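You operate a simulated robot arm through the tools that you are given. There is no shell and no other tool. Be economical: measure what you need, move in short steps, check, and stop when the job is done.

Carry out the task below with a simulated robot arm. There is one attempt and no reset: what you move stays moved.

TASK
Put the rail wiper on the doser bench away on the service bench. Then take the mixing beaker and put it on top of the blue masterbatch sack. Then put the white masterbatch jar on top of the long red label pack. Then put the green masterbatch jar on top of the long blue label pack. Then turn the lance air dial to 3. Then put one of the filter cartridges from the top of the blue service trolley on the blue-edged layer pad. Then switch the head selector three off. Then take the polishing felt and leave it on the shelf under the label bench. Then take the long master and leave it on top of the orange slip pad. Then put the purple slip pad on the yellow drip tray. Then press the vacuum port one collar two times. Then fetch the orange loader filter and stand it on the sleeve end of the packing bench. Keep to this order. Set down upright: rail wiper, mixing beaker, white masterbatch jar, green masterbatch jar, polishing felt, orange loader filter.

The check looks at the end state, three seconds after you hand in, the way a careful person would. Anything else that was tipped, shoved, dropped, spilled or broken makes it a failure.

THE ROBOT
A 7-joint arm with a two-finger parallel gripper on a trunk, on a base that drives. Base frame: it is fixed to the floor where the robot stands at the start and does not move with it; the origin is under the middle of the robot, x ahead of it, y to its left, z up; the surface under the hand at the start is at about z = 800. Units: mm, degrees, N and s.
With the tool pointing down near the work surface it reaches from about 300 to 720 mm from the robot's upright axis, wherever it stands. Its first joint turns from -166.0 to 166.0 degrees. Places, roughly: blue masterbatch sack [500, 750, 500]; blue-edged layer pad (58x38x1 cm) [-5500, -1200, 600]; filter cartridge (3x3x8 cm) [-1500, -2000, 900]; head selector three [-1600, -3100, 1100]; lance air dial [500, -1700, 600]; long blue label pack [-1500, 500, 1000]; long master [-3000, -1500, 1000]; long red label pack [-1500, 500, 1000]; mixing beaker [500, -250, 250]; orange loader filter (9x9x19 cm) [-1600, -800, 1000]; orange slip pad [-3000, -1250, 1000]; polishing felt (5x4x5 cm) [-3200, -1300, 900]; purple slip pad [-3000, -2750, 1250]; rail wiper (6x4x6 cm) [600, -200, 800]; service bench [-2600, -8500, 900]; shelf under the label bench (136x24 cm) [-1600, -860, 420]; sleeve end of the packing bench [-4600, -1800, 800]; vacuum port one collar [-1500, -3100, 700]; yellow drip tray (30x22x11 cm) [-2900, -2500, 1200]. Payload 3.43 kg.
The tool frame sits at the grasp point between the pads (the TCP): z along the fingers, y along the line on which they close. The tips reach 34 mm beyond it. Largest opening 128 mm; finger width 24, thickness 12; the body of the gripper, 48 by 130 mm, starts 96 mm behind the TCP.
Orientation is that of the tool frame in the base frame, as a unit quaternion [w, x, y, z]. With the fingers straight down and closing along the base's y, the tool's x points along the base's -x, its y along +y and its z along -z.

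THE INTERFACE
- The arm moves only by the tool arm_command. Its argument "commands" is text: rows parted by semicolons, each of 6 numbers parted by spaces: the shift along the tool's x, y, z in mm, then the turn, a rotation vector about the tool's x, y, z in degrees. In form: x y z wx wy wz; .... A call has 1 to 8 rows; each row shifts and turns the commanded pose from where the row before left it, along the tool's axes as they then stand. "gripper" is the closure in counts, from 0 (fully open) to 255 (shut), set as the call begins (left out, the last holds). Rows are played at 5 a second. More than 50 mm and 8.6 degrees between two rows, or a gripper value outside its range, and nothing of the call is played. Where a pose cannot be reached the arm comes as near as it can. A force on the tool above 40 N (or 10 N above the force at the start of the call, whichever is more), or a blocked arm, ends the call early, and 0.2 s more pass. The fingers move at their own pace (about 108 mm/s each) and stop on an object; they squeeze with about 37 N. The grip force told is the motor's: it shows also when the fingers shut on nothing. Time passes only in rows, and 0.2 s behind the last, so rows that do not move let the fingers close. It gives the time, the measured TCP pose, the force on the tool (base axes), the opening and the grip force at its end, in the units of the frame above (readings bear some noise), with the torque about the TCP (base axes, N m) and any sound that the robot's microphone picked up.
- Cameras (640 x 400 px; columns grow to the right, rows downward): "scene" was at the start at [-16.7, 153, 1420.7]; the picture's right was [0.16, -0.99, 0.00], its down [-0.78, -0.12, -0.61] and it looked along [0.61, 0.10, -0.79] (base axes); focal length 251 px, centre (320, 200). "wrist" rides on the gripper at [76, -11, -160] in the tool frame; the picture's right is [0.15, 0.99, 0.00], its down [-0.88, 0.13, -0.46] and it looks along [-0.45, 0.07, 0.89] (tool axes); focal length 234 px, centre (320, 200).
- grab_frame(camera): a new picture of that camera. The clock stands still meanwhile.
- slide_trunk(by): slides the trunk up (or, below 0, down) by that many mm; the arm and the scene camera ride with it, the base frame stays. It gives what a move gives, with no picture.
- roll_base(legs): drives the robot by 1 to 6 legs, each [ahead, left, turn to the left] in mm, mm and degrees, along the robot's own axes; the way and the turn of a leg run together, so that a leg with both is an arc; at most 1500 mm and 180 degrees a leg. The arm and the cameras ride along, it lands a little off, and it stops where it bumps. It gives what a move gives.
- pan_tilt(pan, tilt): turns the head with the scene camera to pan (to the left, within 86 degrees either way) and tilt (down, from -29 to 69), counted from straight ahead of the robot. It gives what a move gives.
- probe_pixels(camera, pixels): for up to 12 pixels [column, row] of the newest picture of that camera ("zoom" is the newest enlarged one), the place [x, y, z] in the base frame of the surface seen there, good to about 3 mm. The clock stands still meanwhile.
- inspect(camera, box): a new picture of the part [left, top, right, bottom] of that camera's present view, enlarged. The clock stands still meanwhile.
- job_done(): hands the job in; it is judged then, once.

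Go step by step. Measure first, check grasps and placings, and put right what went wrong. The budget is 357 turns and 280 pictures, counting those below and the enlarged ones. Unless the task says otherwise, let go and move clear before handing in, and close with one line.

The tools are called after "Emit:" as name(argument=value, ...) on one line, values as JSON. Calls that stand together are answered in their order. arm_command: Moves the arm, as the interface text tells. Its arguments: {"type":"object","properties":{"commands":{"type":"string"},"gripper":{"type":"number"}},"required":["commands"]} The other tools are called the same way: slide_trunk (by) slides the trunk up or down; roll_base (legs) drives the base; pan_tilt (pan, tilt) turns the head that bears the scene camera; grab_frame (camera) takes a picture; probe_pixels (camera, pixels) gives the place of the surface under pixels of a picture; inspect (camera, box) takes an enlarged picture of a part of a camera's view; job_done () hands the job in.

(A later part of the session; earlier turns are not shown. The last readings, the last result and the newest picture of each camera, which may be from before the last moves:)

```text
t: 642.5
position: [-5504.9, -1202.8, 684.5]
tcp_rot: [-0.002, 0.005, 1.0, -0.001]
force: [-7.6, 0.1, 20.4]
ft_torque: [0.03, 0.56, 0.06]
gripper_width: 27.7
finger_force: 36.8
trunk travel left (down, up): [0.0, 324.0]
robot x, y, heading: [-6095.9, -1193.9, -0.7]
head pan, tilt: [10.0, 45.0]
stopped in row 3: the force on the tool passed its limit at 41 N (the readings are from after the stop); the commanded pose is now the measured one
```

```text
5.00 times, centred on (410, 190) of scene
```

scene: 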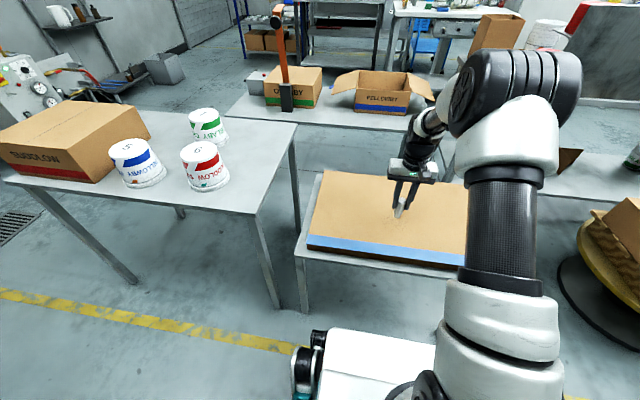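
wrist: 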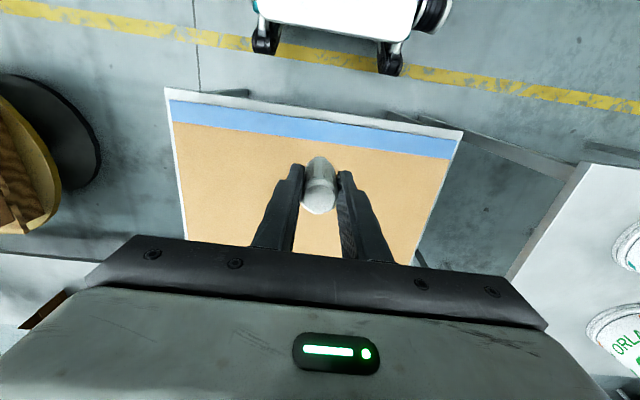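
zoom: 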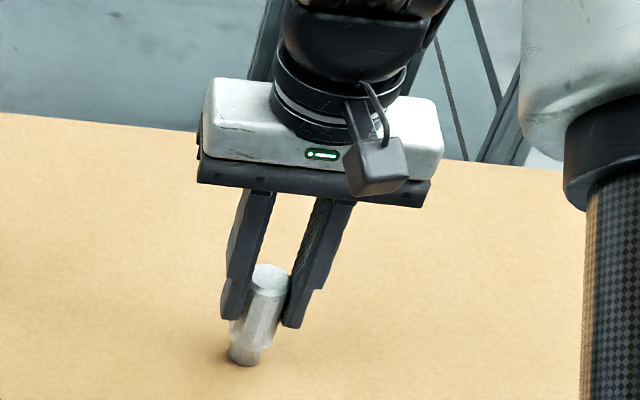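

Contact was made slightly earlier (z≈686). Relieving 2 mm and opening.

Emit:
arm_command(commands="0 0 -1 0 0 0; 0 0 -0.5 0 0 0; 0 0 0 0 0 0")

Emit:
arm_command(commands="0 0 0 0 0 0; 0 0 0 0 0 0; 0 0 0 0 0 0", gripper=100)

Emit:
inspect(camera="wrist", box=[220, 80, 420, 260])

```text
t: 643.3
position: [-5504.3, -1202.9, 684.3]
tcp_rot: [-0.001, 0.005, 1.0, -0.001]
force: [-3.3, -1.8, 16.5]
ft_torque: [-0.18, 0.24, -0.03]
gripper_width: 28.0
finger_force: 36.3
trunk travel left (down, up): [0.0, 324.0]
robot x, y, heading: [-6096.0, -1195.9, -0.4]
head pan, tilt: [10.0, 45.0]
```

```text
t: 644.1
position: [-5504.0, -1202.0, 682.4]
tcp_rot: [-0.003, 0.005, 1.0, -0.001]
force: [-0.2, 0.4, -0.2]
ft_torque: [0.03, 0.01, -0.04]
gripper_width: 78.0
finger_force: 0.1
trunk travel left (down, up): [0.0, 324.0]
robot x, y, heading: [-6097.6, -1192.7, -0.2]
head pan, tilt: [10.0, 45.0]
```

```text
2.22 times, centred on (320, 170) of wrist
```

zoom: 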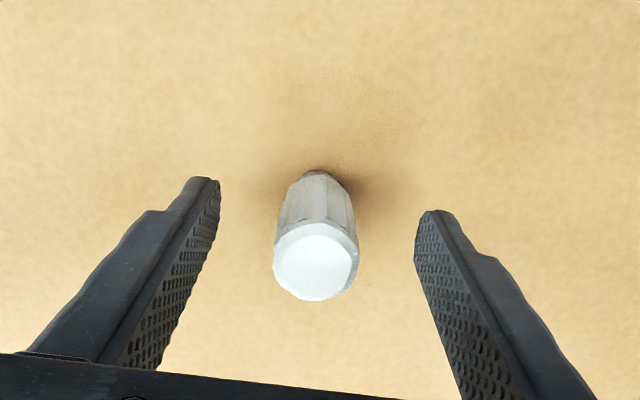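

Standing free. Lifting away and checking.

Emit:
arm_command(commands="0 0 -30 0 0 0; 0 0 -45 0 0 0; 0 0 -45 0 0 0; 0 0 -45 0 0 0; 0 0 -45 0 0 0; 40 0 0 0 0 0; 40 0 0 0 0 0; 40 0 0 0 0 0")

Emit:
inspect(camera="scene", box=[340, 130, 480, 260])

```text
t: 645.9
position: [-5622.6, -1200.1, 896.2]
tcp_rot: [-0.002, 0.006, 1.0, -0.001]
force: [0.2, 0.7, 0.0]
ft_torque: [0.03, 0.02, 0.02]
gripper_width: 78.0
finger_force: 0.2
trunk travel left (down, up): [0.0, 324.0]
robot x, y, heading: [-6099.8, -1191.0, -0.5]
head pan, tilt: [10.0, 45.0]
```

```text
3.08 times, centred on (410, 195) of scene
```

zoom: 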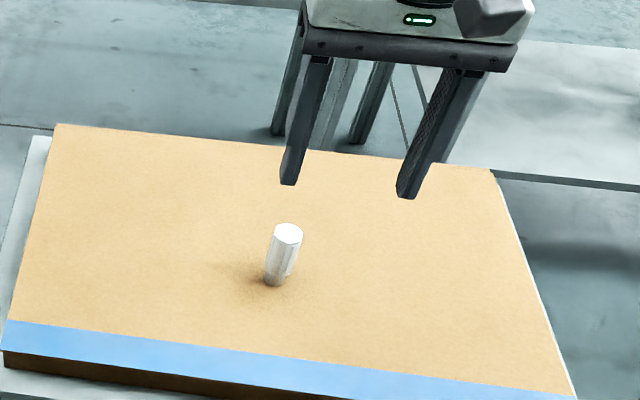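

Cartridge stands on the pad. Next the head selector: driving back to the east aisle.

Emit:
slide_trunk(by=150)

Emit:
roll_base(legs=[[-160, 0, 0], [0, 0, 90.4], [1400, 0, 0], [690, 0, 0], [0, 0, -90]])

```text
t: 647.6
position: [-5623.3, -1201.2, 1045.6]
tcp_rot: [-0.003, 0.006, 1.0, -0.001]
force: [-0.3, -0.2, -0.8]
ft_torque: [0.05, 0.0, 0.02]
gripper_width: 77.9
finger_force: 0.0
trunk travel left (down, up): [-150.0, 174.0]
robot x, y, heading: [-6098.1, -1195.5, -0.5]
head pan, tilt: [10.0, 45.0]
```

```text
t: 667.0
position: [-5746.2, 898.0, 1046.9]
tcp_rot: [-0.003, 0.014, 1.0, -0.001]
force: [-0.2, -0.4, -1.2]
ft_torque: [0.02, -0.01, 0.02]
gripper_width: 77.7
finger_force: 0.2
trunk travel left (down, up): [-150.0, 174.0]
robot x, y, heading: [-6224.7, 916.6, -1.5]
head pan, tilt: [10.0, 45.0]
```

Emit:
roll_base(legs=[[1400, 0, 1.5], [1400, 0, 0], [880, 0, 0], [500, 430, 0], [1000, 0, 0], [550, 0, 0]])

```text
t: 687.0
position: [-1840.1, 994.1, 1047.5]
tcp_rot: [-0.01, 0.027, 1.0, -0.001]
force: [-8.6, 0.4, 3.9]
ft_torque: [-0.33, -1.37, -0.42]
gripper_width: 77.8
finger_force: 0.2
trunk travel left (down, up): [-150.0, 174.0]
robot x, y, heading: [-2310.8, 1013.3, -1.6]
head pan, tilt: [10.0, 45.0]
stopped in leg 4: the force on the tool passed its limit at 78 N (the readings are from after the stop); the commanded pose is now the measured one
```

The hand bumped something near the rack's rear corner. Backing off and checking.

Emit:
roll_base(legs=[[-250, 0, 0]])

Emit:
pan_tilt(pan=0, tilt=25)

Emit:
grab_frame(camera="scene")

```text
t: 688.8
position: [-2084.4, 1003.2, 1044.9]
tcp_rot: [-0.011, 0.023, 1.0, -0.001]
force: [-0.8, 0.1, 0.0]
ft_torque: [-0.01, -0.02, 0.0]
gripper_width: 78.0
finger_force: 0.0
trunk travel left (down, up): [-150.0, 174.0]
robot x, y, heading: [-2556.3, 1024.6, -1.4]
head pan, tilt: [10.0, 45.0]
```

```text
t: 689.6
position: [-2085.0, 1001.8, 1045.4]
tcp_rot: [-0.01, 0.023, 1.0, -0.001]
force: [0.6, 0.3, 0.0]
ft_torque: [0.03, 0.05, 0.0]
gripper_width: 77.8
finger_force: 0.0
trunk travel left (down, up): [-150.0, 174.0]
robot x, y, heading: [-2554.8, 1021.3, -1.4]
head pan, tilt: [0.0, 25.0]
```

```text
148 pictures are left
```

scene: 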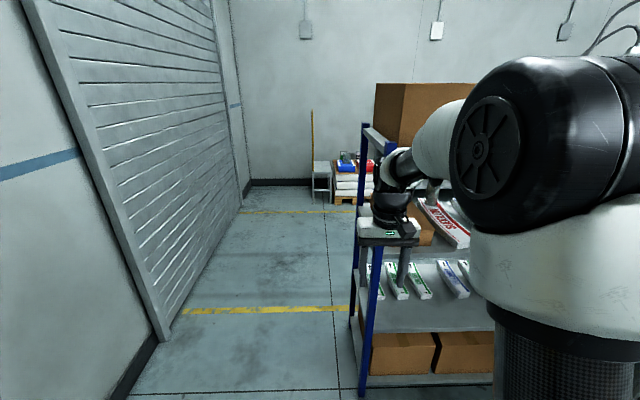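

The hand hit the rack's rear post. I'll shift north first, pass, and then check the jars from the front.

Emit:
roll_base(legs=[[0, 340, 1.4], [1100, 0, 0], [980, 0, 0], [0, -700, 0]])

Emit:
roll_base(legs=[[0, 0, -90]])

Emit:
pan_tilt(pan=-80, tilt=25)

Emit:
grab_frame(camera="scene")

```text
t: 691.7
position: [-2079.6, 1127.6, 1045.9]
tcp_rot: [-0.01, 0.016, 1.0, -0.001]
force: [0.6, 0.0, -0.4]
ft_torque: [-0.01, 0.03, 0.01]
gripper_width: 78.1
finger_force: 0.0
trunk travel left (down, up): [-150.0, 174.0]
robot x, y, heading: [-2547.3, 1140.8, -0.7]
head pan, tilt: [0.0, 25.0]
stopped in leg 1: the robot was blocked; the commanded pose is now the measured one
```

```text
t: 692.4
position: [-2080.4, 1126.0, 1046.0]
tcp_rot: [-0.01, 0.017, 1.0, -0.001]
force: [-0.2, -0.1, 0.1]
ft_torque: [0.04, 0.0, 0.0]
gripper_width: 77.9
finger_force: 0.0
trunk travel left (down, up): [-150.0, 174.0]
robot x, y, heading: [-2551.9, 1138.0, -1.2]
head pan, tilt: [0.0, 25.0]
stopped in leg 1: the robot was blocked; the commanded pose is now the measured one
```

```text
t: 694.0
position: [-2079.9, 1125.6, 1045.9]
tcp_rot: [-0.01, 0.016, 1.0, -0.001]
force: [-0.1, 0.0, 0.2]
ft_torque: [-0.03, 0.01, -0.02]
gripper_width: 77.8
finger_force: 0.2
trunk travel left (down, up): [-150.0, 174.0]
robot x, y, heading: [-2550.8, 1138.8, -0.9]
head pan, tilt: [-80.0, 25.0]
```

```text
147 pictures are left
```

scene: 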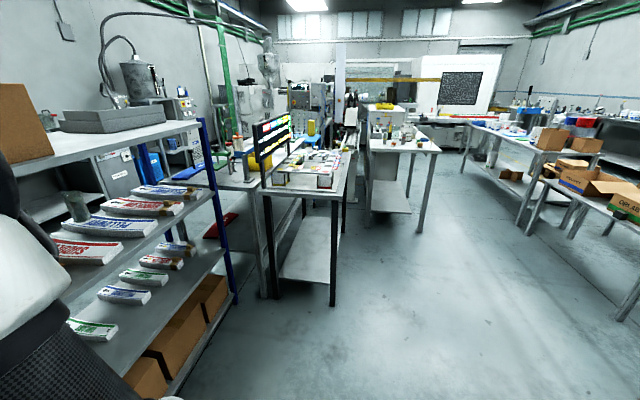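

The base is blocked by the bin on the left; the green jar (75,205) still stands. Moving slightly right, forward past the bin, then left.

Emit:
roll_base(legs=[[0, -30, 1], [330, 0, 0], [0, 270, 0]])

Emit:
grab_frame(camera="scene")

```text
t: 699.5
position: [-1749.0, 1379.0, 1045.1]
tcp_rot: [-0.009, 0.004, 1.0, -0.002]
force: [0.0, 0.4, 0.2]
ft_torque: [0.04, 0.03, -0.01]
gripper_width: 77.6
finger_force: 0.0
trunk travel left (down, up): [-150.0, 174.0]
robot x, y, heading: [-2218.7, 1382.5, 0.7]
head pan, tilt: [-80.0, 25.0]
```

```text
146 pictures are left
```

scene: 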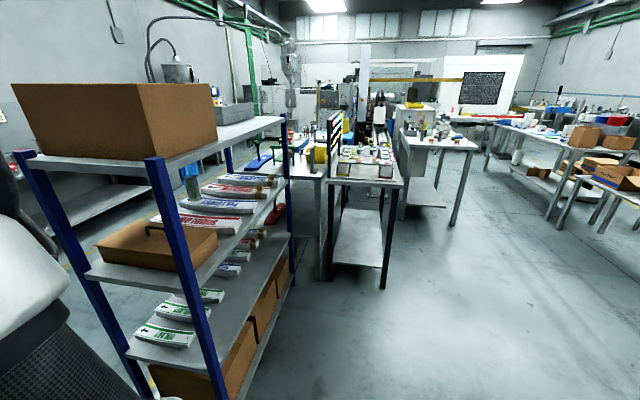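

Emit:
roll_base(legs=[[1000, 0, 0], [750, 0, 0], [0, -700, -0.7]])

Emit:
roll_base(legs=[[0, 0, 180]])

Emit:
pan_tilt(pan=0, tilt=20)

Emit:
grab_frame(camera="scene")

```text
t: 715.1
position: [7.2, 709.0, 1044.6]
tcp_rot: [-0.009, 0.005, 1.0, -0.002]
force: [0.7, 0.3, -0.3]
ft_torque: [-0.01, 0.01, 0.01]
gripper_width: 77.8
finger_force: 0.1
trunk travel left (down, up): [-150.0, 174.0]
robot x, y, heading: [-464.5, 711.5, 0.4]
head pan, tilt: [-80.0, 25.0]
```

```text
t: 723.0
position: [-933.4, 728.4, 1045.5]
tcp_rot: [-0.002, 1.0, -0.022, 0.01]
force: [-1.0, 0.0, -0.3]
ft_torque: [0.03, -0.01, -0.02]
gripper_width: 77.9
finger_force: 0.2
trunk travel left (down, up): [-150.0, 174.0]
robot x, y, heading: [-462.3, 710.1, 178.2]
head pan, tilt: [-80.0, 25.0]
```

```text
t: 724.5
position: [-931.7, 729.5, 1045.4]
tcp_rot: [-0.002, 1.0, -0.023, 0.01]
force: [-0.2, 0.1, 0.1]
ft_torque: [-0.01, -0.03, -0.01]
gripper_width: 77.9
finger_force: 0.0
trunk travel left (down, up): [-150.0, 174.0]
robot x, y, heading: [-461.1, 712.9, 178.4]
head pan, tilt: [0.0, 20.0]
```

```text
145 pictures are left
```

scene: 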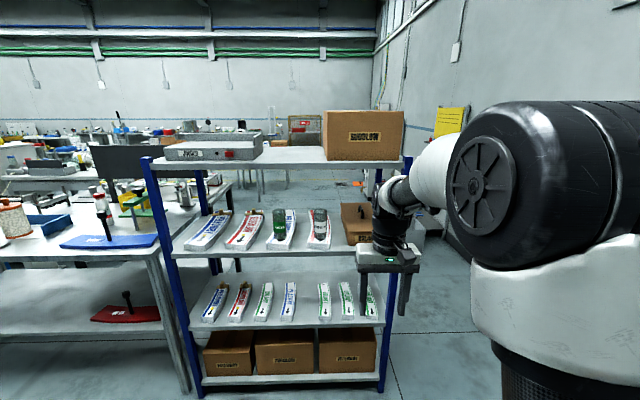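

Both jars still stand. Quick check that nothing shifted.

Emit:
inspect(camera="scene", box=[170, 190, 420, 260])

Emit:
probe_pixels(camera="scene", pixels=[[321, 240], [318, 215], [279, 235], [388, 390], [243, 235], [205, 240], [360, 240]])

```text
2.56 times, centred on (295, 225) of scene
```

zoom: 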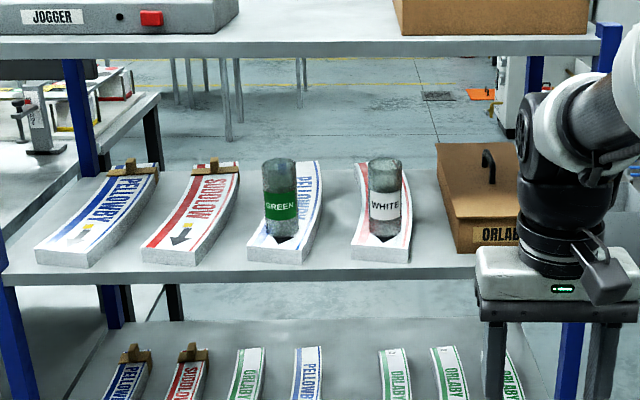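

```text
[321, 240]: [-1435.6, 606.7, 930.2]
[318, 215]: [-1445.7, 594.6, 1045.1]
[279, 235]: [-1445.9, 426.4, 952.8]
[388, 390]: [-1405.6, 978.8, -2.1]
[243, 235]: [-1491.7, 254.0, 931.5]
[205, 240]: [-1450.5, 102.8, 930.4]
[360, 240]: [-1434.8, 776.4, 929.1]
```

All in order. Driving south to the head panel.

Emit:
roll_base(legs=[[0, 1300, 1.6], [0, 1300, 0], [0, 1100, 0]])

Emit:
pan_tilt(pan=10, tilt=20)

Emit:
grab_frame(camera="scene")

```text
t: 760.1
position: [-973.2, -2997.5, 1045.9]
tcp_rot: [-0.001, 1.0, -0.006, 0.009]
force: [-0.9, -0.2, 0.1]
ft_torque: [-0.01, 0.04, 0.01]
gripper_width: 77.9
finger_force: 0.1
trunk travel left (down, up): [-150.0, 174.0]
robot x, y, heading: [-500.9, -2998.2, -179.5]
head pan, tilt: [0.0, 20.0]
```

```text
t: 760.8
position: [-972.4, -2998.1, 1045.7]
tcp_rot: [-0.002, 1.0, -0.005, 0.01]
force: [0.3, -0.1, -0.1]
ft_torque: [-0.02, -0.05, 0.04]
gripper_width: 77.8
finger_force: 0.0
trunk travel left (down, up): [-150.0, 174.0]
robot x, y, heading: [-502.8, -3001.5, -179.6]
head pan, tilt: [10.0, 20.0]
```

```text
143 pictures are left
```

scene: 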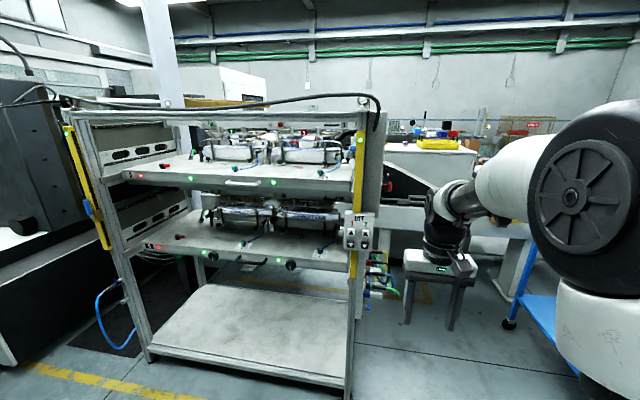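

The panel faces north. I'll turn to face south at about (-900,-2450) and look at it.

Emit:
roll_base(legs=[[0, -550, 0], [0, 0, 89.5], [0, -350, 0]])

Emit:
pan_tilt(pan=-40, tilt=20)

Emit:
grab_frame(camera="scene")

```text
t: 774.0
position: [-878.8, -2908.5, 1046.7]
tcp_rot: [-0.008, 0.721, 0.693, 0.006]
force: [-0.8, -0.3, 0.1]
ft_torque: [-0.05, -0.04, 0.0]
gripper_width: 77.5
finger_force: 0.1
trunk travel left (down, up): [-150.0, 174.0]
robot x, y, heading: [-861.3, -2442.4, -91.6]
head pan, tilt: [10.0, 20.0]
```

```text
t: 775.2
position: [-878.5, -2908.9, 1045.1]
tcp_rot: [-0.008, 0.72, 0.694, 0.006]
force: [0.1, -0.1, 0.3]
ft_torque: [0.0, -0.02, -0.03]
gripper_width: 77.8
finger_force: 0.1
trunk travel left (down, up): [-150.0, 174.0]
robot x, y, heading: [-862.1, -2439.8, -91.3]
head pan, tilt: [-40.0, 20.0]
```

```text
142 pictures are left
```

scene: 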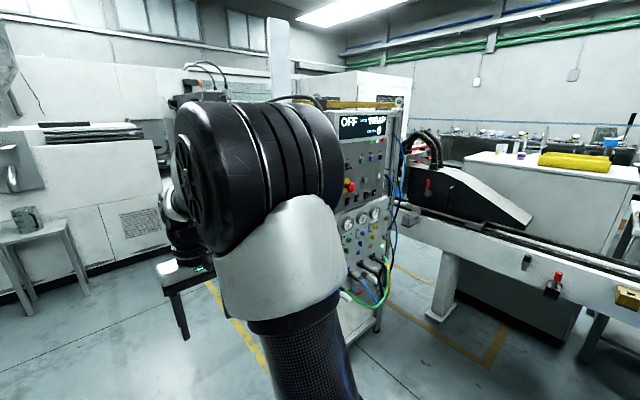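

Emit:
inspect(camera="scene", box=[320, 100, 420, 310])

Emit:
probe_pixels(camera="scene", pixels=[[350, 186], [370, 130], [374, 190], [348, 224], [374, 270], [395, 120], [345, 130], [345, 250], [380, 300], [385, 240]])

```text
1.90 times, centred on (370, 205) of scene
```

zoom: 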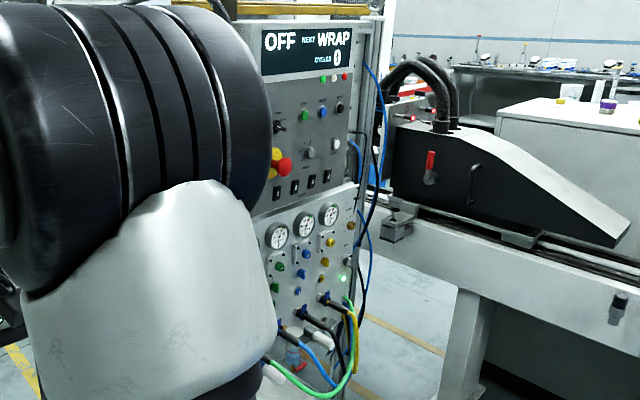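

```text
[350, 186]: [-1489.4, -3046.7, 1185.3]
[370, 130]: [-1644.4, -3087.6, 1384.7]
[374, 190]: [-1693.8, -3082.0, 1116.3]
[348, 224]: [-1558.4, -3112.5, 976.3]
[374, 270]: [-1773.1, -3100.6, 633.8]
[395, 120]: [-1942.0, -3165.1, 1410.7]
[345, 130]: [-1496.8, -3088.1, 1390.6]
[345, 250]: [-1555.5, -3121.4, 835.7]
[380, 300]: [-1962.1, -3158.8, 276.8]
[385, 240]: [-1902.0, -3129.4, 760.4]
```

Panel face y≈-3090; selectors in the row at z≈1116. Sliding west to stand in front of it.

Emit:
roll_base(legs=[[0, 0, 1.4], [0, -730, 0]])

Emit:
pan_tilt(pan=10, tilt=25)

Emit:
grab_frame(camera="scene")

```text
t: 779.0
position: [-1124.2, -2911.2, 1046.2]
tcp_rot: [-0.008, 0.718, 0.696, 0.005]
force: [-0.1, 1.8, 0.0]
ft_torque: [0.02, 0.0, 0.01]
gripper_width: 77.8
finger_force: 0.1
trunk travel left (down, up): [-150.0, 174.0]
robot x, y, heading: [-1112.7, -2442.5, -90.1]
head pan, tilt: [-40.0, 20.0]
stopped in leg 2: the robot was blocked; the commanded pose is now the measured one
```

```text
t: 780.2
position: [-1124.9, -2912.6, 1046.4]
tcp_rot: [-0.008, 0.718, 0.696, 0.004]
force: [-0.2, 0.1, 0.0]
ft_torque: [0.01, 0.03, 0.03]
gripper_width: 77.6
finger_force: 0.2
trunk travel left (down, up): [-150.0, 174.0]
robot x, y, heading: [-1117.2, -2439.7, -90.5]
head pan, tilt: [10.0, 25.0]
```

```text
140 pictures are left
```

scene: 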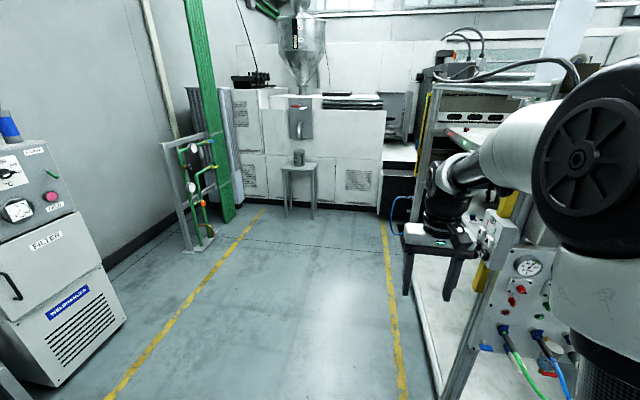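

The base bumped the trolley corner. I'll back off east, retract the arm, go 130 mm further south, then slide west.

Emit:
roll_base(legs=[[0, 60, 0.5]])

Emit:
arm_command(commands="40 0 0 0 0 0; 40 0 0 0 0 0; 40 0 0 0 0 0; 30 0 0 0 0 0; 0 0 0 0 0 0")

Emit:
pan_tilt(pan=-86, tilt=40)

Emit:
grab_frame(camera="scene")

```text
t: 781.5
position: [-1061.8, -2912.2, 1045.9]
tcp_rot: [-0.009, 0.714, 0.7, 0.006]
force: [0.5, 0.2, -0.3]
ft_torque: [0.0, -0.01, 0.03]
gripper_width: 77.9
finger_force: 0.0
trunk travel left (down, up): [-150.0, 174.0]
robot x, y, heading: [-1054.5, -2441.3, -90.1]
head pan, tilt: [10.0, 25.0]
```

```text
t: 782.7
position: [-1059.8, -2762.1, 1049.6]
tcp_rot: [-0.009, 0.714, 0.7, 0.005]
force: [0.5, 0.6, -0.4]
ft_torque: [-0.04, -0.03, 0.0]
gripper_width: 77.9
finger_force: 0.1
trunk travel left (down, up): [-150.0, 174.0]
robot x, y, heading: [-1056.5, -2440.0, -90.1]
head pan, tilt: [10.0, 25.0]
```

```text
t: 784.4
position: [-1059.9, -2763.0, 1049.9]
tcp_rot: [-0.009, 0.714, 0.7, 0.006]
force: [-0.3, 0.5, 0.0]
ft_torque: [0.01, -0.04, 0.06]
gripper_width: 77.7
finger_force: 0.2
trunk travel left (down, up): [-150.0, 174.0]
robot x, y, heading: [-1052.7, -2440.5, -89.7]
head pan, tilt: [-85.9, 40.0]
```

```text
139 pictures are left
```

scene: 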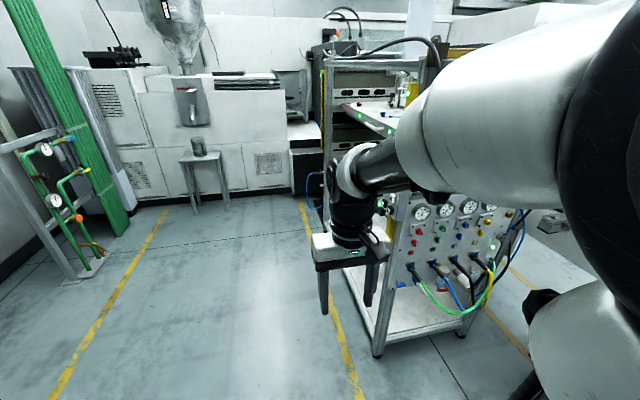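

Emit:
grab_frame(camera="scene")

```text
138 pictures are left
```

scene: 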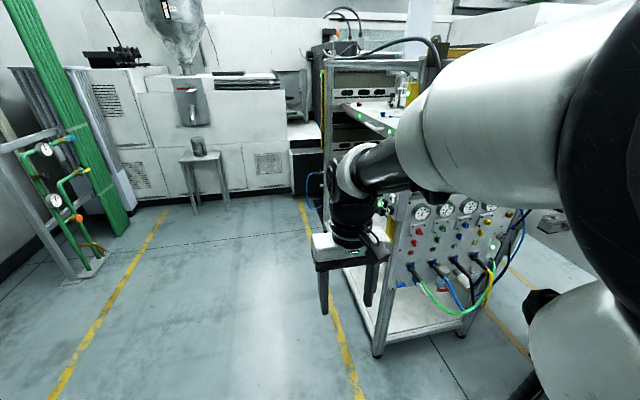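

Emit:
pan_tilt(pan=-45, tilt=35)

Emit:
grab_frame(camera="scene")

Emit:
probe_pixels(camera="scene", pixels=[[320, 380], [100, 300], [500, 250], [420, 230]])

```text
t: 785.5
position: [-1059.4, -2763.1, 1049.7]
tcp_rot: [-0.009, 0.714, 0.7, 0.005]
force: [0.4, -0.9, -0.3]
ft_torque: [-0.02, 0.01, -0.01]
gripper_width: 77.7
finger_force: 0.1
trunk travel left (down, up): [-150.0, 174.0]
robot x, y, heading: [-1057.9, -2438.5, -89.9]
head pan, tilt: [-45.0, 35.0]
```

```text
137 pictures are left
```

scene: 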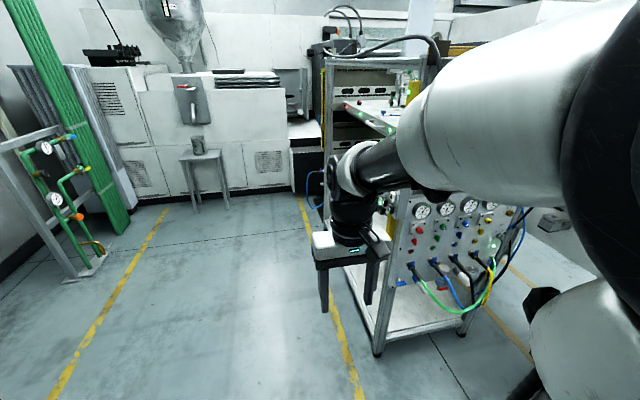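

```text
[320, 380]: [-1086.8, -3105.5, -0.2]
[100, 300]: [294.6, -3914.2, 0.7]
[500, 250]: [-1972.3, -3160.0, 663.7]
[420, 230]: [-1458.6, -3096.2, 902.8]
```

The head's view did not change though it reports -45°; perhaps the folded elbow blocks it. Extending the arm a little and testing.

Emit:
arm_command(commands="-40 0 0 0 0 0; -40 0 0 0 0 0; -40 0 0 0 0 0; -20 0 0 0 0 0; 0 0 0 0 0 0")

Emit:
pan_tilt(pan=-30, tilt=25)

Emit:
grab_frame(camera="scene")

```text
t: 786.7
position: [-1061.2, -2903.0, 1047.7]
tcp_rot: [-0.01, 0.715, 0.699, 0.006]
force: [0.0, -0.4, -0.1]
ft_torque: [0.0, -0.01, -0.02]
gripper_width: 77.8
finger_force: 0.0
trunk travel left (down, up): [-150.0, 174.0]
robot x, y, heading: [-1052.1, -2440.8, -89.9]
head pan, tilt: [-45.0, 35.0]
```

```text
t: 787.4
position: [-1062.3, -2902.4, 1046.2]
tcp_rot: [-0.009, 0.715, 0.699, 0.005]
force: [-0.3, -0.2, 0.1]
ft_torque: [-0.03, 0.02, -0.02]
gripper_width: 77.5
finger_force: 0.0
trunk travel left (down, up): [-150.0, 174.0]
robot x, y, heading: [-1057.4, -2442.6, -89.9]
head pan, tilt: [-30.0, 25.0]
```

```text
136 pictures are left
```

scene: 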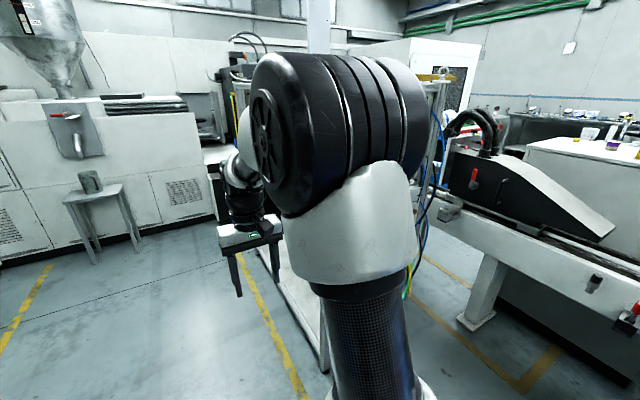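

The head works again (it was occluded). Retracting 60 mm, moving south 110 mm and sliding west.

Emit:
arm_command(commands="40 0 0 0 0 0; 30 0 0 0 0 0; 0 0 0 0 0 0")

Emit:
roll_base(legs=[[110, 0, 0], [0, -480, 0]])

Emit:
grab_frame(camera="scene")

Emit:
grab_frame(camera="wrist")

```text
t: 788.2
position: [-1060.4, -2832.1, 1047.1]
tcp_rot: [-0.008, 0.714, 0.7, 0.005]
force: [-0.4, 0.1, -0.8]
ft_torque: [0.0, -0.02, 0.06]
gripper_width: 77.7
finger_force: 0.0
trunk travel left (down, up): [-150.0, 174.0]
robot x, y, heading: [-1053.1, -2441.4, -90.1]
head pan, tilt: [-30.0, 25.0]
```

```text
t: 794.2
position: [-1538.4, -2946.0, 1047.9]
tcp_rot: [-0.008, 0.71, 0.704, 0.005]
force: [-1.1, 0.3, -0.2]
ft_torque: [0.01, -0.01, -0.01]
gripper_width: 78.0
finger_force: 0.1
trunk travel left (down, up): [-150.0, 174.0]
robot x, y, heading: [-1537.5, -2554.5, -89.5]
head pan, tilt: [-30.0, 25.0]
```

```text
135 pictures are left
```

scene: 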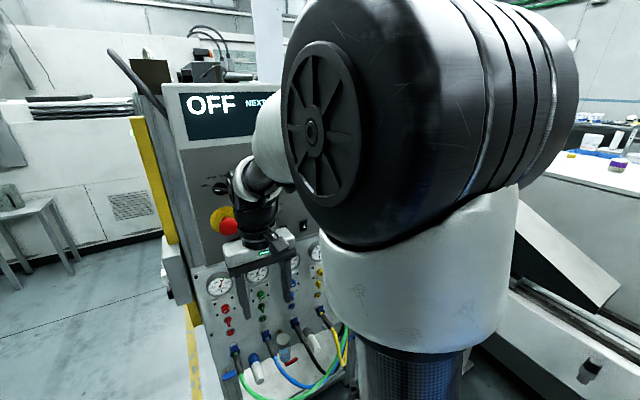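

```text
134 pictures are left
```

wrist: 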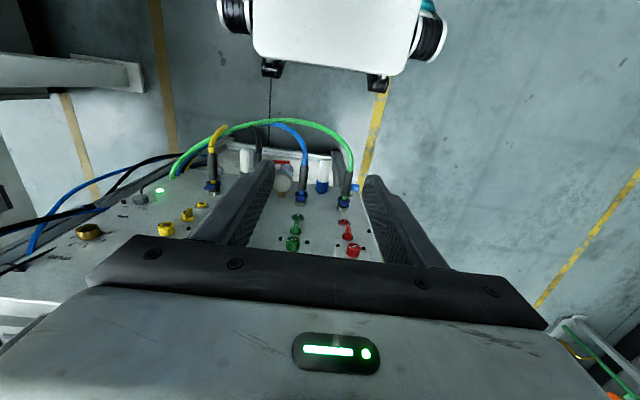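

Pitching the tool 45° forward so the wrist camera sees the panel.

Emit:
arm_command(commands="8 0 -10 0 -7.5 0; 8 0 -10 0 -7.5 0; 8 0 -10 0 -7.5 0; 8 0 -10 0 -7.5 0; 0 0 -10 0 -7.5 0; 0 0 -10 0 -7.5 0; 0 0 0 0 0 0")

Emit:
grab_frame(camera="wrist")

```text
t: 795.2
position: [-1534.3, -2903.1, 1006.1]
tcp_rot: [0.087, 0.701, 0.702, -0.092]
force: [-0.6, -0.6, 0.1]
ft_torque: [0.04, 0.01, 0.0]
gripper_width: 77.9
finger_force: 0.0
trunk travel left (down, up): [-150.0, 174.0]
robot x, y, heading: [-1533.9, -2556.1, -89.4]
head pan, tilt: [-30.0, 25.0]
stopped in row 4: the arm was blocked; the commanded pose is now the measured one
```

```text
133 pictures are left
```

wrist: 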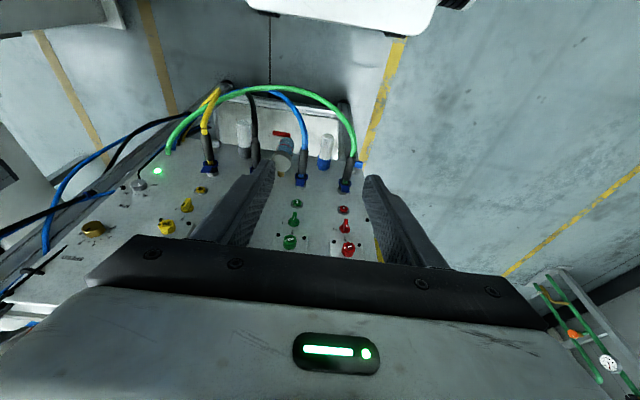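

Too folded here. I'll stand further east at (-1250,-2640) and reach diagonally.

Emit:
roll_base(legs=[[0, 300, 0], [70, 0, -0.5]])

Emit:
arm_command(commands="0 -45 -20 0 0 0; 0 -45 -20 0 0 0; 0 -45 -20 0 -7.5 0; 0 -45 -10 0 -7.5 0; 0 -30 0 0 -7.5 0; 0 0 0 0 -7.5 0; 0 0 0 0 0 0")

Emit:
grab_frame(camera="wrist")

```text
t: 799.3
position: [-1235.6, -2966.0, 1007.8]
tcp_rot: [0.088, 0.703, 0.7, -0.093]
force: [1.3, 0.8, -0.2]
ft_torque: [-0.03, 0.01, 0.01]
gripper_width: 77.7
finger_force: 0.1
trunk travel left (down, up): [-150.0, 174.0]
robot x, y, heading: [-1236.9, -2627.3, -89.3]
head pan, tilt: [-30.0, 25.0]
```

```text
t: 800.9
position: [-1444.3, -2948.8, 1077.5]
tcp_rot: [0.267, 0.654, 0.653, -0.273]
force: [-0.5, 0.5, 0.7]
ft_torque: [-0.01, 0.04, 0.04]
gripper_width: 77.6
finger_force: 0.1
trunk travel left (down, up): [-150.0, 174.0]
robot x, y, heading: [-1237.9, -2620.2, -89.3]
head pan, tilt: [-30.0, 25.0]
```

```text
132 pictures are left
```

wrist: 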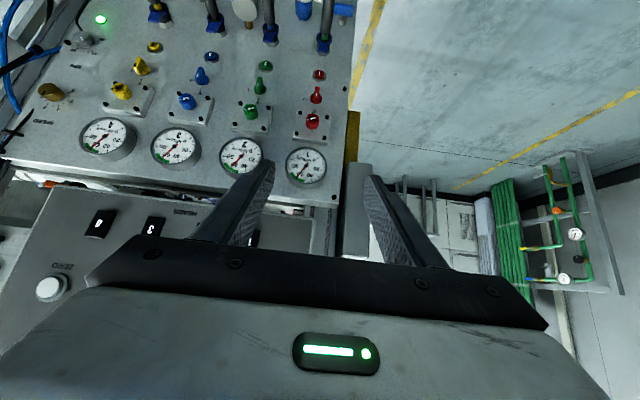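

Selector "3" is visible at (150,228). Moving further west and pitching to horizontal.

Emit:
arm_command(commands="0 -45 0 0 0 0; 0 -45 0 0 0 0; 0 -45 0 0 -7.5 0; 0 -20 0 0 -7.5 0; 0 0 0 0 -7.5 0; 0 0 0 0 -7.5 0; 0 0 0 0 0 0", gripper=255)

Emit:
grab_frame(camera="wrist")

```text
t: 802.5
position: [-1599.5, -2946.0, 1077.0]
tcp_rot: [0.426, 0.562, 0.563, -0.431]
force: [-0.1, 0.0, -0.3]
ft_torque: [-0.01, 0.0, 0.02]
gripper_width: 0.0
finger_force: 32.9
trunk travel left (down, up): [-150.0, 174.0]
robot x, y, heading: [-1233.2, -2616.9, -89.5]
head pan, tilt: [-30.0, 25.0]
```

```text
131 pictures are left
```

wrist: 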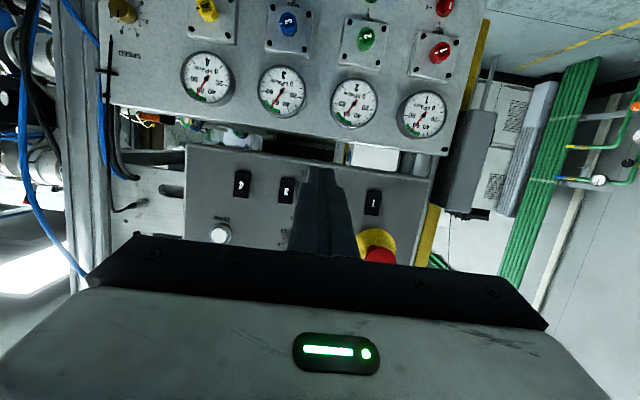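

Emit:
inspect(camera="wrist", box=[200, 140, 400, 260])

Emit:
probe_pixels(camera="wrist", pixels=[[286, 190], [285, 183], [285, 198], [243, 184], [373, 203], [265, 190], [243, 178], [243, 192], [330, 230]])

```text
3.20 times, centred on (300, 200) of wrist
```

zoom: 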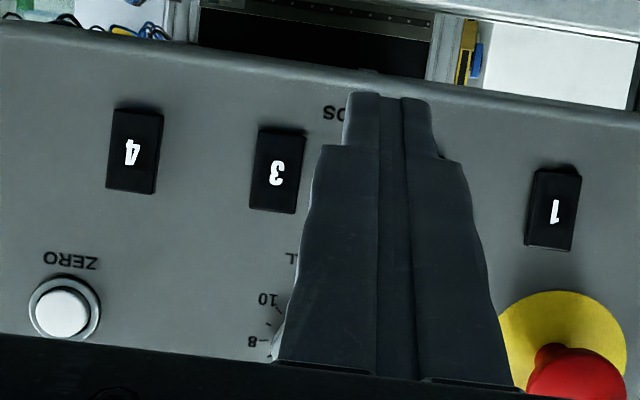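

```text
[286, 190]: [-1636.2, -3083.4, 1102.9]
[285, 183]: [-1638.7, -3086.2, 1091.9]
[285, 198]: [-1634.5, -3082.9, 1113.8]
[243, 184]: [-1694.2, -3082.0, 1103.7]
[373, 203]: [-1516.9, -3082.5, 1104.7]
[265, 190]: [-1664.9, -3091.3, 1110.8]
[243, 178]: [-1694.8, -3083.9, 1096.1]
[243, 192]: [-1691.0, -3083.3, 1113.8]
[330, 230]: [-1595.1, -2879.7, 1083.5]
```

Emit:
inspect(camera="wrist", box=[228, 165, 308, 215])

Emit:
inspect(camera="wrist", box=[350, 180, 400, 225])

```text
8.00 times, centred on (268, 190) of wrist
```

zoom: 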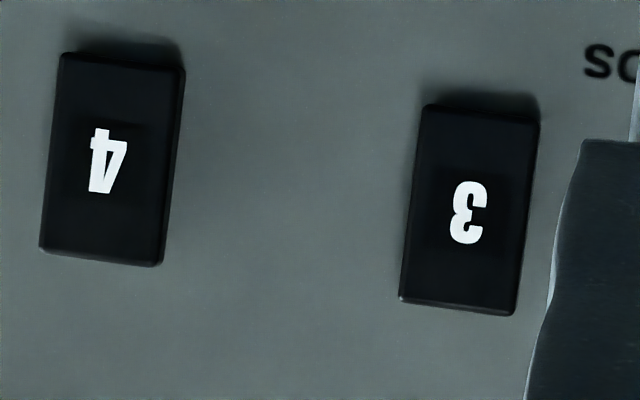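

```text
8.89 times, centred on (375, 202) of wrist
```

zoom: 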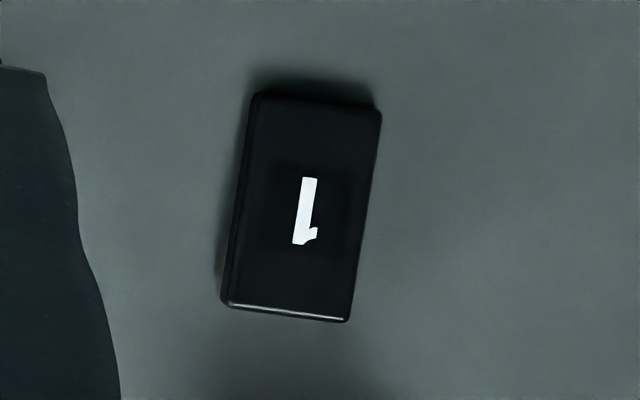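

The rocker's state isn't clear by eye; probing several points at its lower and upper ends to find its tilt.

Emit:
inspect(camera="wrist", box=[228, 165, 308, 215])

Emit:
probe_pixels(camera="zoom", pixels=[[440, 120], [470, 122], [500, 125], [520, 128], [450, 135], [490, 138], [420, 290], [450, 293], [480, 296], [500, 298], [430, 275], [480, 280]])

Emit:
probe_pixels(camera="zoom", pixels=[[80, 70], [110, 72], [140, 76], [165, 80], [90, 85], [140, 90], [60, 240], [90, 243], [120, 248], [145, 250], [70, 225], [130, 230]])

```text
8.00 times, centred on (268, 190) of wrist
```

zoom: 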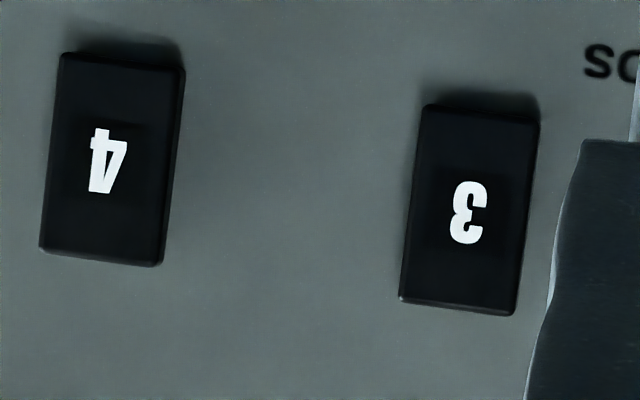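

```text
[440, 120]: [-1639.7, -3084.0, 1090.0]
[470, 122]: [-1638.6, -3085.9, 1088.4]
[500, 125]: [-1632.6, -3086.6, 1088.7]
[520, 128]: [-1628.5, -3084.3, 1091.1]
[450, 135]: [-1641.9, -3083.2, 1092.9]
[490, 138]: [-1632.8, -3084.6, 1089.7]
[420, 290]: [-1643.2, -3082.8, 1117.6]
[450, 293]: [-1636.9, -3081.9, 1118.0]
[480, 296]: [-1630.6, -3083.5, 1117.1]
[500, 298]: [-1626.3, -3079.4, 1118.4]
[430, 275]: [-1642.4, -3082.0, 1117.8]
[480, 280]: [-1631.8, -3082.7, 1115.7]
```

```text
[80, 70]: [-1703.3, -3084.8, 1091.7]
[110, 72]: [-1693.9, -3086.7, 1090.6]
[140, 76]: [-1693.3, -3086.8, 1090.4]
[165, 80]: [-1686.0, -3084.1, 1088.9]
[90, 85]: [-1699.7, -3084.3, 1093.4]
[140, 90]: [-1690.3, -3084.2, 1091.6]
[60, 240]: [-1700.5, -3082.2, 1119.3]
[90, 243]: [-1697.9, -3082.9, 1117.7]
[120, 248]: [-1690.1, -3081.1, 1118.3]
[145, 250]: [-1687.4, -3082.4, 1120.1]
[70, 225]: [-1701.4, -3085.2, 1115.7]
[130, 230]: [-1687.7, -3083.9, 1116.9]
```

Emit:
pan_tilt(pan=-25, tilt=30)

Emit:
grab_frame(camera="scene")

```text
t: 803.1
position: [-1598.6, -2946.6, 1076.8]
tcp_rot: [0.425, 0.563, 0.562, -0.432]
force: [0.3, 0.2, -0.3]
ft_torque: [-0.01, -0.01, -0.01]
gripper_width: 0.0
finger_force: 33.1
trunk travel left (down, up): [-150.0, 174.0]
robot x, y, heading: [-1241.7, -2620.0, -89.6]
head pan, tilt: [-25.0, 30.0]
```

```text
126 pictures are left
```

scene: 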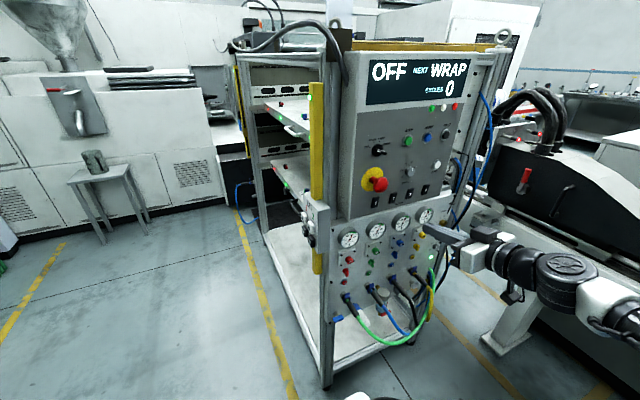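

Emit:
inspect(camera="scene", box=[360, 175, 450, 215])

Emit:
inspect(camera="scene", box=[340, 90, 480, 220])

```text
7.11 times, centred on (405, 195) of scene
```

zoom: 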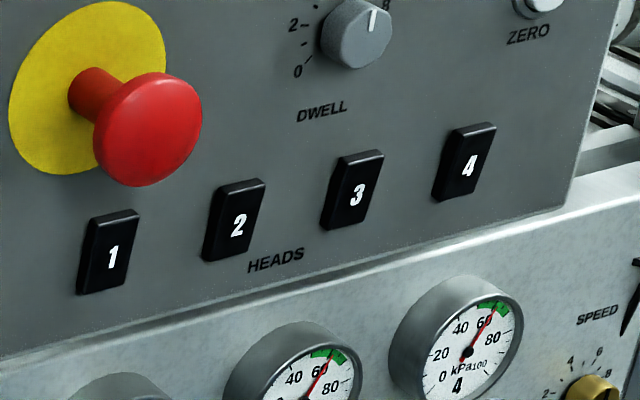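

```text
3.08 times, centred on (410, 155) of scene
```

zoom: 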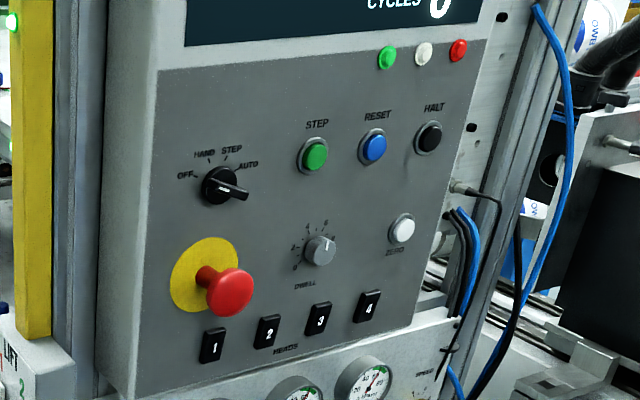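

All four rockers have their lower end in and upper end out, so 3 is flipped by pushing its upper end (z≈1116). Levelling the closed gripper and lining up above the rocker's middle.

Emit:
arm_command(commands="0 0 0 0 -7.7 0; 0 -18 0 0 -7.7 0; -20 -19 0 0 0 0; -25 0 0 0 0 0; 0 0 0 0 0 0")

Emit:
grab_frame(camera="wrist")

```text
t: 804.3
position: [-1637.4, -2944.2, 1125.0]
tcp_rot: [-0.498, -0.499, -0.501, 0.503]
force: [0.6, -0.4, 0.6]
ft_torque: [-0.02, 0.0, -0.04]
gripper_width: 0.0
finger_force: 32.6
trunk travel left (down, up): [-150.0, 174.0]
robot x, y, heading: [-1236.2, -2622.2, -89.7]
head pan, tilt: [-25.0, 30.0]
```

```text
123 pictures are left
```

wrist: 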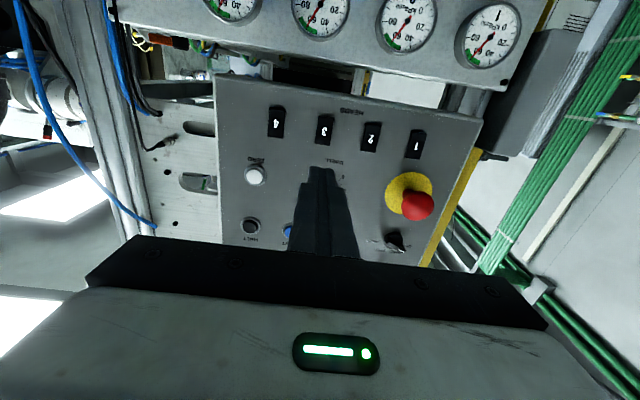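

Checking the DWELL knob's position, which lies just above.

Emit:
inspect(camera="scene", box=[380, 140, 440, 210])

Emit:
probe_pixels(camera="scene", pixels=[[409, 170], [411, 163], [411, 167], [408, 173], [412, 193]])

```text
5.71 times, centred on (410, 175) of scene
```

zoom: 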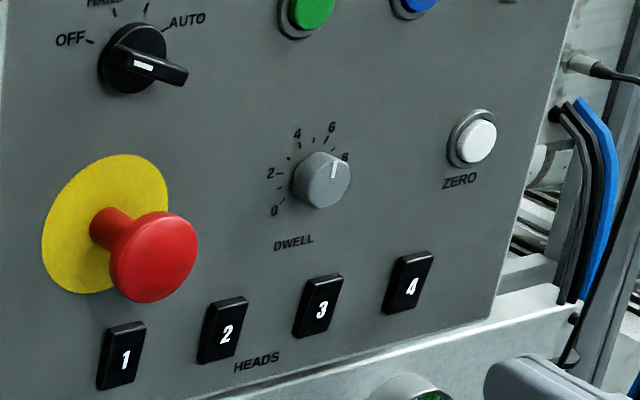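

```text
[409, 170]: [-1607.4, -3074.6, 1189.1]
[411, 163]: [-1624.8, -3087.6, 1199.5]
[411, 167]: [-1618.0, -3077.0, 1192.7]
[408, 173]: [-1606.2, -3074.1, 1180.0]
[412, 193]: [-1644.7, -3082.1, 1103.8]
```

Clear (knob at z≈1185). Lowering 5 mm, advancing to just before contact.

Emit:
arm_command(commands="5 0 30 0 0 0; 0 0 35 0 0 0; 0 0 28 0 0 0; 0 0 0 0 0 0")

Emit:
arm_command(commands="0 0 2 0 0 0; 0 0 2 0 0 0; 0 0 2 0 0 0; 0 0 2 0 0 0; 0 0 2 0 0 0; 0 0 2 0 0 0; 0 0 2 0 0 0; 0 0 0 0 0 0")

Emit:
inspect(camera="scene", box=[360, 165, 450, 225])

```text
t: 805.3
position: [-1638.6, -3039.3, 1117.2]
tcp_rot: [-0.497, -0.5, -0.5, 0.503]
force: [0.0, 0.7, 0.5]
ft_torque: [0.03, 0.04, -0.02]
gripper_width: 0.2
finger_force: 32.7
trunk travel left (down, up): [-150.0, 174.0]
robot x, y, heading: [-1236.4, -2618.4, -89.4]
head pan, tilt: [-25.0, 30.0]
```

```text
t: 807.1
position: [-1636.6, -3048.7, 1118.2]
tcp_rot: [-0.497, -0.499, -0.5, 0.504]
force: [7.2, 35.5, -5.4]
ft_torque: [0.64, 0.15, 0.25]
gripper_width: 0.0
finger_force: 33.0
trunk travel left (down, up): [-150.0, 174.0]
robot x, y, heading: [-1236.6, -2619.1, -89.6]
head pan, tilt: [-25.0, 30.0]
```

```text
6.67 times, centred on (405, 195) of scene
```

zoom: 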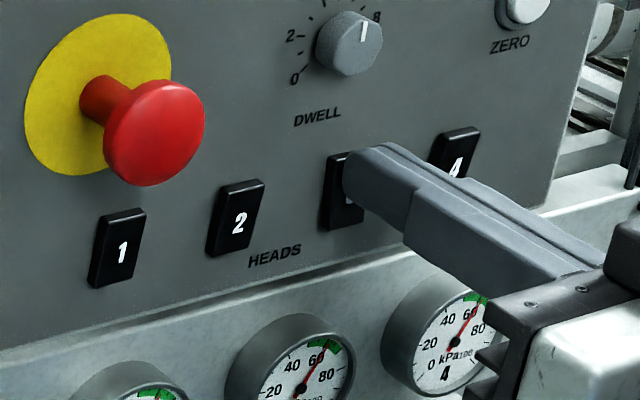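

Pressed with 35 N. Backing off to see whether it flipped.

Emit:
arm_command(commands="0 0 -20 0 0 0; 0 0 -40 0 0 0; 0 0 -40 0 0 0; 0 0 0 0 0 0")

Emit:
inspect(camera="scene", box=[360, 165, 450, 225])

Emit:
inspect(camera="wrist", box=[250, 90, 450, 180])

```text
t: 808.1
position: [-1635.4, -2954.6, 1119.2]
tcp_rot: [-0.498, -0.499, -0.501, 0.502]
force: [0.3, 0.0, -0.6]
ft_torque: [0.05, 0.0, -0.02]
gripper_width: 0.1
finger_force: 32.8
trunk travel left (down, up): [-150.0, 174.0]
robot x, y, heading: [-1238.4, -2622.4, -89.6]
head pan, tilt: [-25.0, 30.0]
```

```text
6.67 times, centred on (405, 195) of scene
```

zoom: 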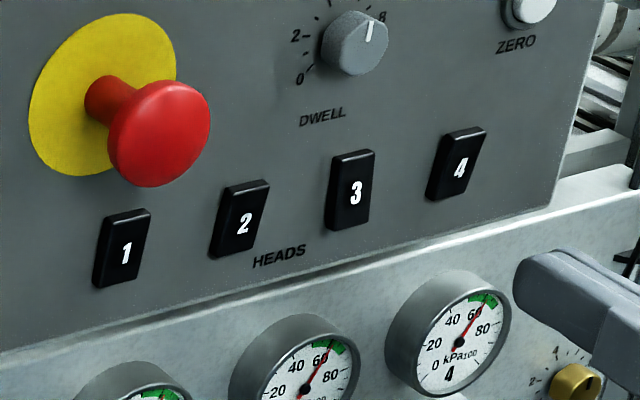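

```text
3.20 times, centred on (350, 135) of wrist
```

zoom: 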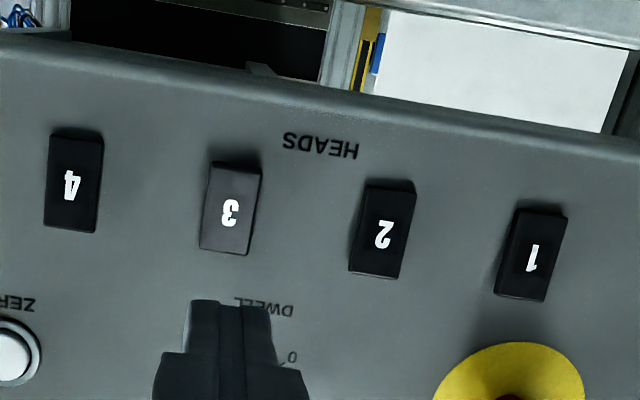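

Rocker 3 is now flipped, the others untouched. Leaving: driving east clear of the panel and folding the arm back.

Emit:
roll_base(legs=[[0, 600, 0]])

Emit:
arm_command(commands="0 45 0 0 7.5 0; 0 45 0 0 7.5 0; 0 45 0 0 7.5 0; 0 45 0 0 7.5 0; 0 45 0 0 7.5 0; 0 45 0 0 7.5 0; 0 45 0 0 7.5 0; 0 45 0 0 7.5 0", gripper=0)

Emit:
arm_command(commands="0 40 0 0 7.5 0; 0 0 0 0 7.5 0; 0 0 0 0 7.5 0; 0 0 0 0 7.5 0; -30 0 0 0 0 0; -30 0 0 0 0 0; 0 0 0 0 0 0")

```text
t: 814.3
position: [-1045.3, -2949.1, 1117.7]
tcp_rot: [-0.495, -0.502, -0.498, 0.505]
force: [0.5, 0.5, -0.5]
ft_torque: [0.01, 0.0, -0.04]
gripper_width: 0.2
finger_force: 33.1
trunk travel left (down, up): [-150.0, 174.0]
robot x, y, heading: [-639.9, -2618.3, -90.5]
head pan, tilt: [-25.0, 30.0]
```

```text
t: 816.1
position: [-684.2, -2953.2, 1116.8]
tcp_rot: [0.179, 0.688, 0.678, -0.185]
force: [0.2, 0.7, 0.0]
ft_torque: [-0.04, -0.04, 0.04]
gripper_width: 127.7
finger_force: 0.1
trunk travel left (down, up): [-150.0, 174.0]
robot x, y, heading: [-646.1, -2618.3, -90.2]
head pan, tilt: [-25.0, 30.0]
```

```text
t: 817.7
position: [-647.1, -3015.0, 1116.2]
tcp_rot: [-0.003, 0.713, 0.702, -0.002]
force: [-1.1, 0.0, 0.2]
ft_torque: [0.0, 0.02, 0.01]
gripper_width: 128.0
finger_force: 0.2
trunk travel left (down, up): [-150.0, 174.0]
robot x, y, heading: [-641.7, -2620.9, -90.4]
head pan, tilt: [-25.0, 30.0]
```

Emit:
roll_base(legs=[[0, 0, -89.8], [0, -1350, 0], [0, -1350, 0], [0, -1270, 0]])

```text
t: 859.3
position: [-993.3, 1343.8, 1116.6]
tcp_rot: [-0.003, 1.0, -0.024, -0.001]
force: [0.9, -0.3, -0.6]
ft_torque: [-0.02, -0.02, -0.02]
gripper_width: 128.0
finger_force: 0.0
trunk travel left (down, up): [-150.0, 174.0]
robot x, y, heading: [-597.3, 1328.3, 177.8]
head pan, tilt: [-25.0, 30.0]
```

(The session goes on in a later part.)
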